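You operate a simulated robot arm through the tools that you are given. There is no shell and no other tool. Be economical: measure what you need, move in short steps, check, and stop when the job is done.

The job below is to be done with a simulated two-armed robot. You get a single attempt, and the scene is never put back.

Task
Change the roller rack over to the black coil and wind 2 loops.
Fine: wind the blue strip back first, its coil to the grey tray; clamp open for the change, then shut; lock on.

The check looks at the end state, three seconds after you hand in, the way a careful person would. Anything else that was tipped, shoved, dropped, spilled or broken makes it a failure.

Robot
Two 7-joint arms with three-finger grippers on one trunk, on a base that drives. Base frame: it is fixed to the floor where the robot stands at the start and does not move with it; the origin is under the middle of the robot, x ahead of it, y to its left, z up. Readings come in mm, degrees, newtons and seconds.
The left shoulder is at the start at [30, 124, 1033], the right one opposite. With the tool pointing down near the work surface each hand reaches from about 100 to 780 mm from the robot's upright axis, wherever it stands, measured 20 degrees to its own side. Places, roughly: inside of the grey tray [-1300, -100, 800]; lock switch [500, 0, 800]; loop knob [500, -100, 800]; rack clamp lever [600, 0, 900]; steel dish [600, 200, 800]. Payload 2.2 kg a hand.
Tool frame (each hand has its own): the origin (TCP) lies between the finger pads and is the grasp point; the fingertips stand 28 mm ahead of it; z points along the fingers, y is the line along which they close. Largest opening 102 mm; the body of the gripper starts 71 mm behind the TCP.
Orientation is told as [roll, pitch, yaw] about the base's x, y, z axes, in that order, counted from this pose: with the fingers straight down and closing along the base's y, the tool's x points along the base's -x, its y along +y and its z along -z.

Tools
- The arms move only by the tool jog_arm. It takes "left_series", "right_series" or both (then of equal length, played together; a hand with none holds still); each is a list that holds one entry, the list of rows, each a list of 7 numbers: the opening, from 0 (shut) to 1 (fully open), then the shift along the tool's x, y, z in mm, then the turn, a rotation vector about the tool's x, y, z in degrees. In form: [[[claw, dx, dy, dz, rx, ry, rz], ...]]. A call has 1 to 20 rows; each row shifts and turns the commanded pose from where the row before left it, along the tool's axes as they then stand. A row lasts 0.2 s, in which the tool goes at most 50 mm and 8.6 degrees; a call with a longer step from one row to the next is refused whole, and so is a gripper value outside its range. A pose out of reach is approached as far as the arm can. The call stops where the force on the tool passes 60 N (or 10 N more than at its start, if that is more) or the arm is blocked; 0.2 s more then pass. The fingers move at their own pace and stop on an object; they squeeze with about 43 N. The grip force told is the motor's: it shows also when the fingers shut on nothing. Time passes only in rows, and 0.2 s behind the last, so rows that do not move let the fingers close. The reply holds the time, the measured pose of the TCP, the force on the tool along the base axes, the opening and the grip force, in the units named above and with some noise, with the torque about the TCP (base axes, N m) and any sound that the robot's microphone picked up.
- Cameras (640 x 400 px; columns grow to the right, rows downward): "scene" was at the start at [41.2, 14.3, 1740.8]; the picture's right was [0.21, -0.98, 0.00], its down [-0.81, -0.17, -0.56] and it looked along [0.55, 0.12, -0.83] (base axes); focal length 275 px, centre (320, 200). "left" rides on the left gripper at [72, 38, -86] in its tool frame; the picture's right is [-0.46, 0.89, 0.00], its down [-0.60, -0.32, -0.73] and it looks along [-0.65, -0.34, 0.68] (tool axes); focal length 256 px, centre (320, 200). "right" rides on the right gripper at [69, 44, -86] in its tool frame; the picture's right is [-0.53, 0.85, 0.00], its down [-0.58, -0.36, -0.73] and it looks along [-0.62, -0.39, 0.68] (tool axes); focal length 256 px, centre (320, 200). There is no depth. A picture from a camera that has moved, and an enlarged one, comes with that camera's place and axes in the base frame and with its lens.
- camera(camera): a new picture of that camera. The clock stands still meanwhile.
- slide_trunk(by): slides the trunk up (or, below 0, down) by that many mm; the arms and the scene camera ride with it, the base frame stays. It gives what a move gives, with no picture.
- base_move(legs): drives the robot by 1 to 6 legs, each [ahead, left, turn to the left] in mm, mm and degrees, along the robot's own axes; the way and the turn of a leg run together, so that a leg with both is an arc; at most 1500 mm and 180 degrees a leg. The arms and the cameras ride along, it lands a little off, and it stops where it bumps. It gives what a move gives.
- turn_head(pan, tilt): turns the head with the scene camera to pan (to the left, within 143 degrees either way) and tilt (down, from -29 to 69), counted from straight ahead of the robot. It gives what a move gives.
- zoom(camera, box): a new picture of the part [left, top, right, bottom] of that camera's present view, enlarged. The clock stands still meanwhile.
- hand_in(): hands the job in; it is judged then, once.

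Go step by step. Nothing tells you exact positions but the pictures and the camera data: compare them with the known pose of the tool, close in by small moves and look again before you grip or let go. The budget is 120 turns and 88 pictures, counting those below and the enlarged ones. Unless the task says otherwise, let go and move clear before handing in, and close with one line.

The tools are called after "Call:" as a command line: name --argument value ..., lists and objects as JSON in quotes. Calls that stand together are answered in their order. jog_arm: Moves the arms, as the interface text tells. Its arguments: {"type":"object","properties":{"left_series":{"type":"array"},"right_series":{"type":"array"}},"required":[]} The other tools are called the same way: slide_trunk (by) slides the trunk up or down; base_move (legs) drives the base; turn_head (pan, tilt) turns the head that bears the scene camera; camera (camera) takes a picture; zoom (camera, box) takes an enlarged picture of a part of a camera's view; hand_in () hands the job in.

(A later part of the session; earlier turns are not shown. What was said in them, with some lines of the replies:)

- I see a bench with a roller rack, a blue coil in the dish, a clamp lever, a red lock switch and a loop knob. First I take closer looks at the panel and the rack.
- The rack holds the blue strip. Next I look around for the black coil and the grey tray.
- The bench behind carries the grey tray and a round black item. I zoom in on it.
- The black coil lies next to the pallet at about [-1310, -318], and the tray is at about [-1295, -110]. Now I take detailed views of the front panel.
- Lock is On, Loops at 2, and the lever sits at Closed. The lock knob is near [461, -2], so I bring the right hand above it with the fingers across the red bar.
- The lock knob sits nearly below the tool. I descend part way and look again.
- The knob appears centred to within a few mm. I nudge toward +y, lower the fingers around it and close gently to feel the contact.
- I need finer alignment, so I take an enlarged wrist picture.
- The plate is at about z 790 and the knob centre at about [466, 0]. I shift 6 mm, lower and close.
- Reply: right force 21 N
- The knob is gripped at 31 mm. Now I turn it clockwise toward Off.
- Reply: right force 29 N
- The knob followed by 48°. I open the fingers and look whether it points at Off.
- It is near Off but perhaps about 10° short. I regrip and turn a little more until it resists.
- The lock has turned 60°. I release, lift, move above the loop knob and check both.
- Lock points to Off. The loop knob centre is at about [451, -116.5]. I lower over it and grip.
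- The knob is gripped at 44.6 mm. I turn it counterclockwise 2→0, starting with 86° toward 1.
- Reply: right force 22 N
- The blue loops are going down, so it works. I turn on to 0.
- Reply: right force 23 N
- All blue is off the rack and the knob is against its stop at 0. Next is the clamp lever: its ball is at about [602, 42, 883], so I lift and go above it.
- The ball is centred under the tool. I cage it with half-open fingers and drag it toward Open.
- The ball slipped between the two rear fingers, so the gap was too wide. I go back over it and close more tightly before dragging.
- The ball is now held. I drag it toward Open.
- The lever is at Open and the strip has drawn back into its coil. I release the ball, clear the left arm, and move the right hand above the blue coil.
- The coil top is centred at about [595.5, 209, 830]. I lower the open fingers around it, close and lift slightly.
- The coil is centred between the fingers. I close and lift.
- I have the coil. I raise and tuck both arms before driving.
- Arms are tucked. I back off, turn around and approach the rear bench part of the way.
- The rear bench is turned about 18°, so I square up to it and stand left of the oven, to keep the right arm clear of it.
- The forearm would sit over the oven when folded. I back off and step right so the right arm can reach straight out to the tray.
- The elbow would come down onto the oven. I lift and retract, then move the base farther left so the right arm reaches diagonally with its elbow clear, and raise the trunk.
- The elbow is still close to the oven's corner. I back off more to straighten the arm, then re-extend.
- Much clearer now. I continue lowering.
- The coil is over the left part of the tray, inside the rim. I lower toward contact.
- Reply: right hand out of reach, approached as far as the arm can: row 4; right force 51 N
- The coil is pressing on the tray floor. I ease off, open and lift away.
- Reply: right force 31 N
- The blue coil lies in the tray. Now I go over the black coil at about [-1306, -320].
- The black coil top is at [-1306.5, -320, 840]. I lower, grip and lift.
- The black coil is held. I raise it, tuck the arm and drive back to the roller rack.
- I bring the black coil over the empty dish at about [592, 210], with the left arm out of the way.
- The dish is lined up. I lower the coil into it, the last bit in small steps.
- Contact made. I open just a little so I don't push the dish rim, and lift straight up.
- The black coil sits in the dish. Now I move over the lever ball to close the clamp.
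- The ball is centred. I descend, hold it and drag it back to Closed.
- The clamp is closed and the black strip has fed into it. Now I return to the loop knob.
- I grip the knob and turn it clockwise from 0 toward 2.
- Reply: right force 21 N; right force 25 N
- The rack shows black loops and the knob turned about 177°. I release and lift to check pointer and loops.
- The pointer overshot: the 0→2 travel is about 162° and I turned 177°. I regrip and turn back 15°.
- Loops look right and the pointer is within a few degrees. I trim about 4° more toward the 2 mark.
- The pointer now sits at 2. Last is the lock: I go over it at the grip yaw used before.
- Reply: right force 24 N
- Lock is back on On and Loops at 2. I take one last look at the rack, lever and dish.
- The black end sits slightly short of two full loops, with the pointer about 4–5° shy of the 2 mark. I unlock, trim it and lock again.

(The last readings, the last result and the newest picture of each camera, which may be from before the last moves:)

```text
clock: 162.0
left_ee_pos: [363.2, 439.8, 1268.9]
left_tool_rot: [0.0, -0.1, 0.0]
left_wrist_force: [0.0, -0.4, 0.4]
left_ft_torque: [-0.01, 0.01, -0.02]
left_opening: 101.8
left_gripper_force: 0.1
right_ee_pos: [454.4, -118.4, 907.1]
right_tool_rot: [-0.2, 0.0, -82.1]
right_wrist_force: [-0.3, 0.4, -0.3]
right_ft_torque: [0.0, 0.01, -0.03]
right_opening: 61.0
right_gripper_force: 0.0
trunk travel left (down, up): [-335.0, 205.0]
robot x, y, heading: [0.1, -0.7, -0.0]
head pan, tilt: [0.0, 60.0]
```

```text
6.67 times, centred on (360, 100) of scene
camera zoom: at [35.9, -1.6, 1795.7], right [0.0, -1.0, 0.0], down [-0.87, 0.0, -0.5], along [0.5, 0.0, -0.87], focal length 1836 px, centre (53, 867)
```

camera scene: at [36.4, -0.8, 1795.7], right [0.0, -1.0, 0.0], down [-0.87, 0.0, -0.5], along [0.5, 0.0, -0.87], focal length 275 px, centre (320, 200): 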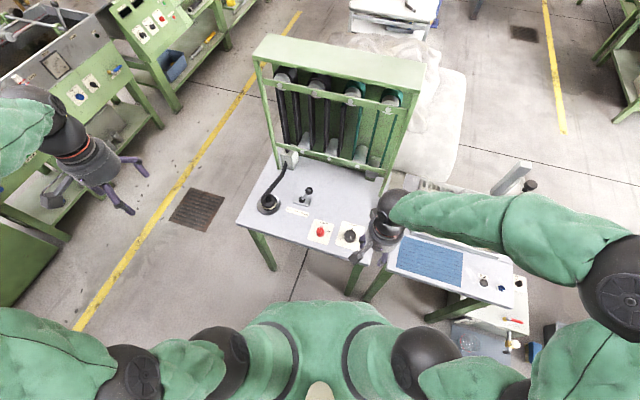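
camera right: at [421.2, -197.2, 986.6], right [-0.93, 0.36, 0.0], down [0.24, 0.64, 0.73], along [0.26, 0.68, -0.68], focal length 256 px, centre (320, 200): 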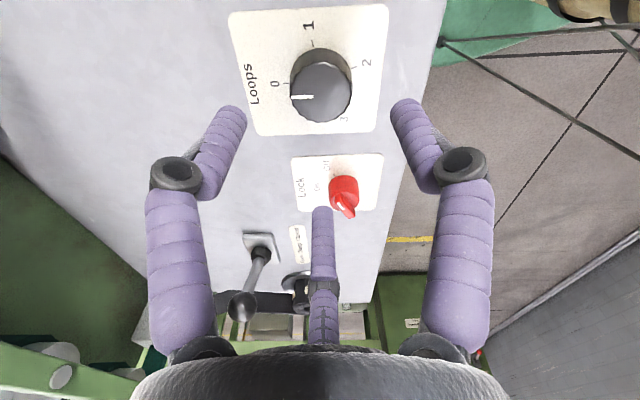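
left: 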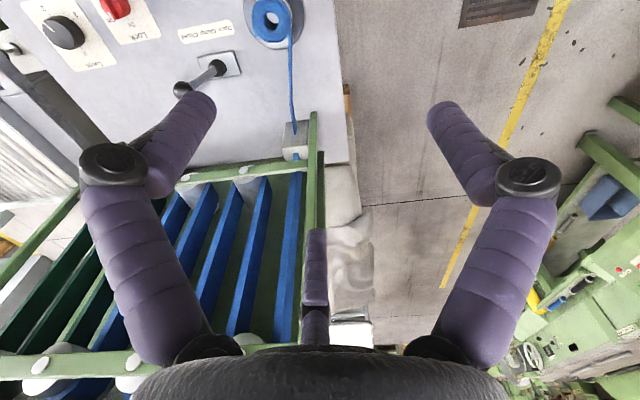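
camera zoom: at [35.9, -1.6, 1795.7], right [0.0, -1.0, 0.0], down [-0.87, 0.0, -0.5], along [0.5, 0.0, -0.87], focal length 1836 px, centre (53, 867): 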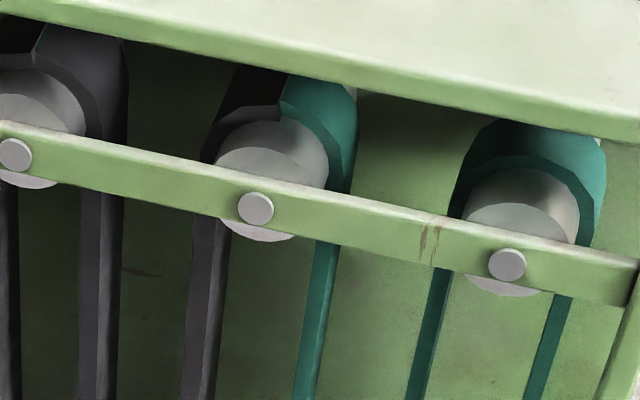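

The boundary is now on top of roller 3, as it was with blue, and the pointer is at 2. I lock again and withdraw.

Call:
jog_arm --right_series '[[[0.6, 37.8, 9.5, 0, 0, 0, 0], [0.6, 37.8, 9.5, 0, 0, 0, 0], [0.6, 37.8, 9.5, 0, 0, 0, 0], [0.6, 0, 0, 0, 0, 0, -4], [0.6, 0, 0, 37, 0, 0, 0], [0.6, 0, 0, 30, 0, 0, 0], [0.6, 0, 0, 12, 0, 0, 0], [0.3, 0, 0, 0, 0, 0, 0], [0, 0, 0, 0, 0, 0, 0], [0, 0, 0, 0, 0, 0, 0], [0, 0, 0, 0, 0, 0, -7.5], [0, 0, 0, 0, 0, 0, -7.5], [0, 0, 0, 0, 0, 0, -7.5], [0, 0, 0, 0, 0, 0, -7.5], [0, 0, 0, 0, 0, 0, -7.5], [0, 0, 0, 0, 0, 0, -7.5], [0, 0, 0, 0, 0, 0, -7.5], [0, 0, 0, 0, 0, 0, -7.5], [0, 0, 0, 0, 0, 0, 0]]]'

Call:
jog_arm --right_series '[[[0.6, 0, 0, 0, 0, 0, 0], [0.6, 0, 0, 0, 0, 0, 0], [0.6, 0, 0, -40, 0, 0, 0], [0.6, 0, 0, -40, 0, 0, 0], [0.6, 0, 0, -45, 0, 0, 0], [0.6, 0, 0, -45, 0, 0, 0], [0.6, 0, 0, -45, 0, 0, 0], [0.6, 30, -30, -20, 0, 0, 0], [0.6, 30, -30, -20, 0, 0, 0], [0.6, 30, -30, 0, 0, 0, 0], [0.6, 30, -30, 0, 0, 0, 0], [0.6, 0, -40, 0, 0, 0, 0], [0.6, 0, -40, 0, 0, 0, 0], [0.6, 0, 0, 0, 0, 0, 0]]]'

Call:
zoom --camera "scene" --box '[240, 60, 400, 260]'

Call:
zoom --camera "scene" --box '[300, 200, 380, 255]'

```text
clock: 166.0
left_ee_pos: [365.4, 437.4, 1269.4]
left_tool_rot: [0.2, 0.1, -0.1]
left_wrist_force: [-0.8, 0.0, -0.3]
left_ft_torque: [-0.06, -0.01, 0.01]
left_opening: 101.6
left_gripper_force: 0.0
right_ee_pos: [467.4, -2.5, 829.2]
right_tool_rot: [0.3, 0.0, -18.1]
right_wrist_force: [19.3, -35.6, -0.9]
right_ft_torque: [-1.13, -0.55, -0.51]
right_opening: 31.2
right_gripper_force: 45.2
trunk travel left (down, up): [-335.0, 205.0]
robot x, y, heading: [0.0, -2.0, -0.2]
head pan, tilt: [0.0, 60.0]
```

```text
clock: 169.0
left_ee_pos: [364.4, 439.9, 1269.1]
left_tool_rot: [0.0, -0.1, 0.0]
left_wrist_force: [0.1, 0.1, -0.1]
left_ft_torque: [-0.03, 0.02, -0.02]
left_opening: 101.9
left_gripper_force: 0.0
right_ee_pos: [292.2, -151.8, 1085.7]
right_tool_rot: [0.0, 0.1, -18.2]
right_wrist_force: [-0.5, 0.0, 1.0]
right_ft_torque: [0.0, 0.02, 0.0]
right_opening: 61.3
right_gripper_force: 0.1
trunk travel left (down, up): [-335.0, 205.0]
robot x, y, heading: [0.1, -1.8, 0.1]
head pan, tilt: [0.0, 60.0]
```

```text
2.00 times, centred on (320, 160) of scene
camera zoom: at [36.5, -0.8, 1795.7], right [0.0, -1.0, 0.0], down [-0.87, 0.0, -0.5], along [0.5, 0.0, -0.87], focal length 551 px, centre (320, 280)
```

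zoom: 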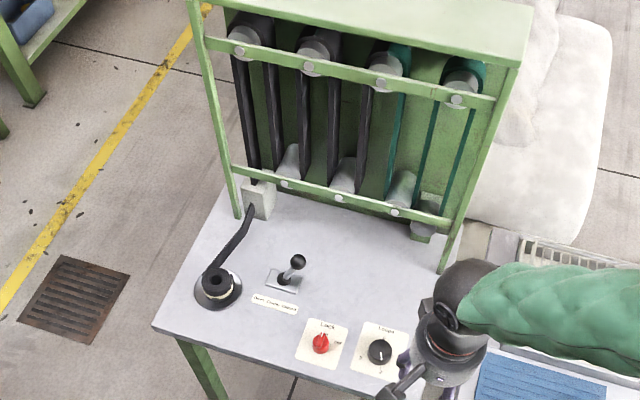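

```text
7.27 times, centred on (340, 228) of scene
camera zoom: at [36.5, -0.8, 1795.7], right [0.0, -1.0, 0.0], down [-0.87, 0.0, -0.5], along [0.5, 0.0, -0.87], focal length 2003 px, centre (174, 0)
```

zoom: 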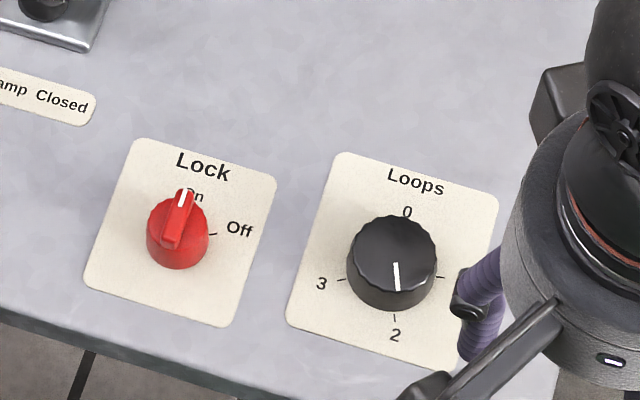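

The pictures show the black strip wound 2 loops, the clamp lever at Closed, the lock at On, and both hands clear. I'm handing the job in.

Call:
hand_in

```text
The job is handed in.
```

The rack is changed over to the black coil with 2 loops wound, the clamp shut and the lock on; the blue coil is in the grey tray.
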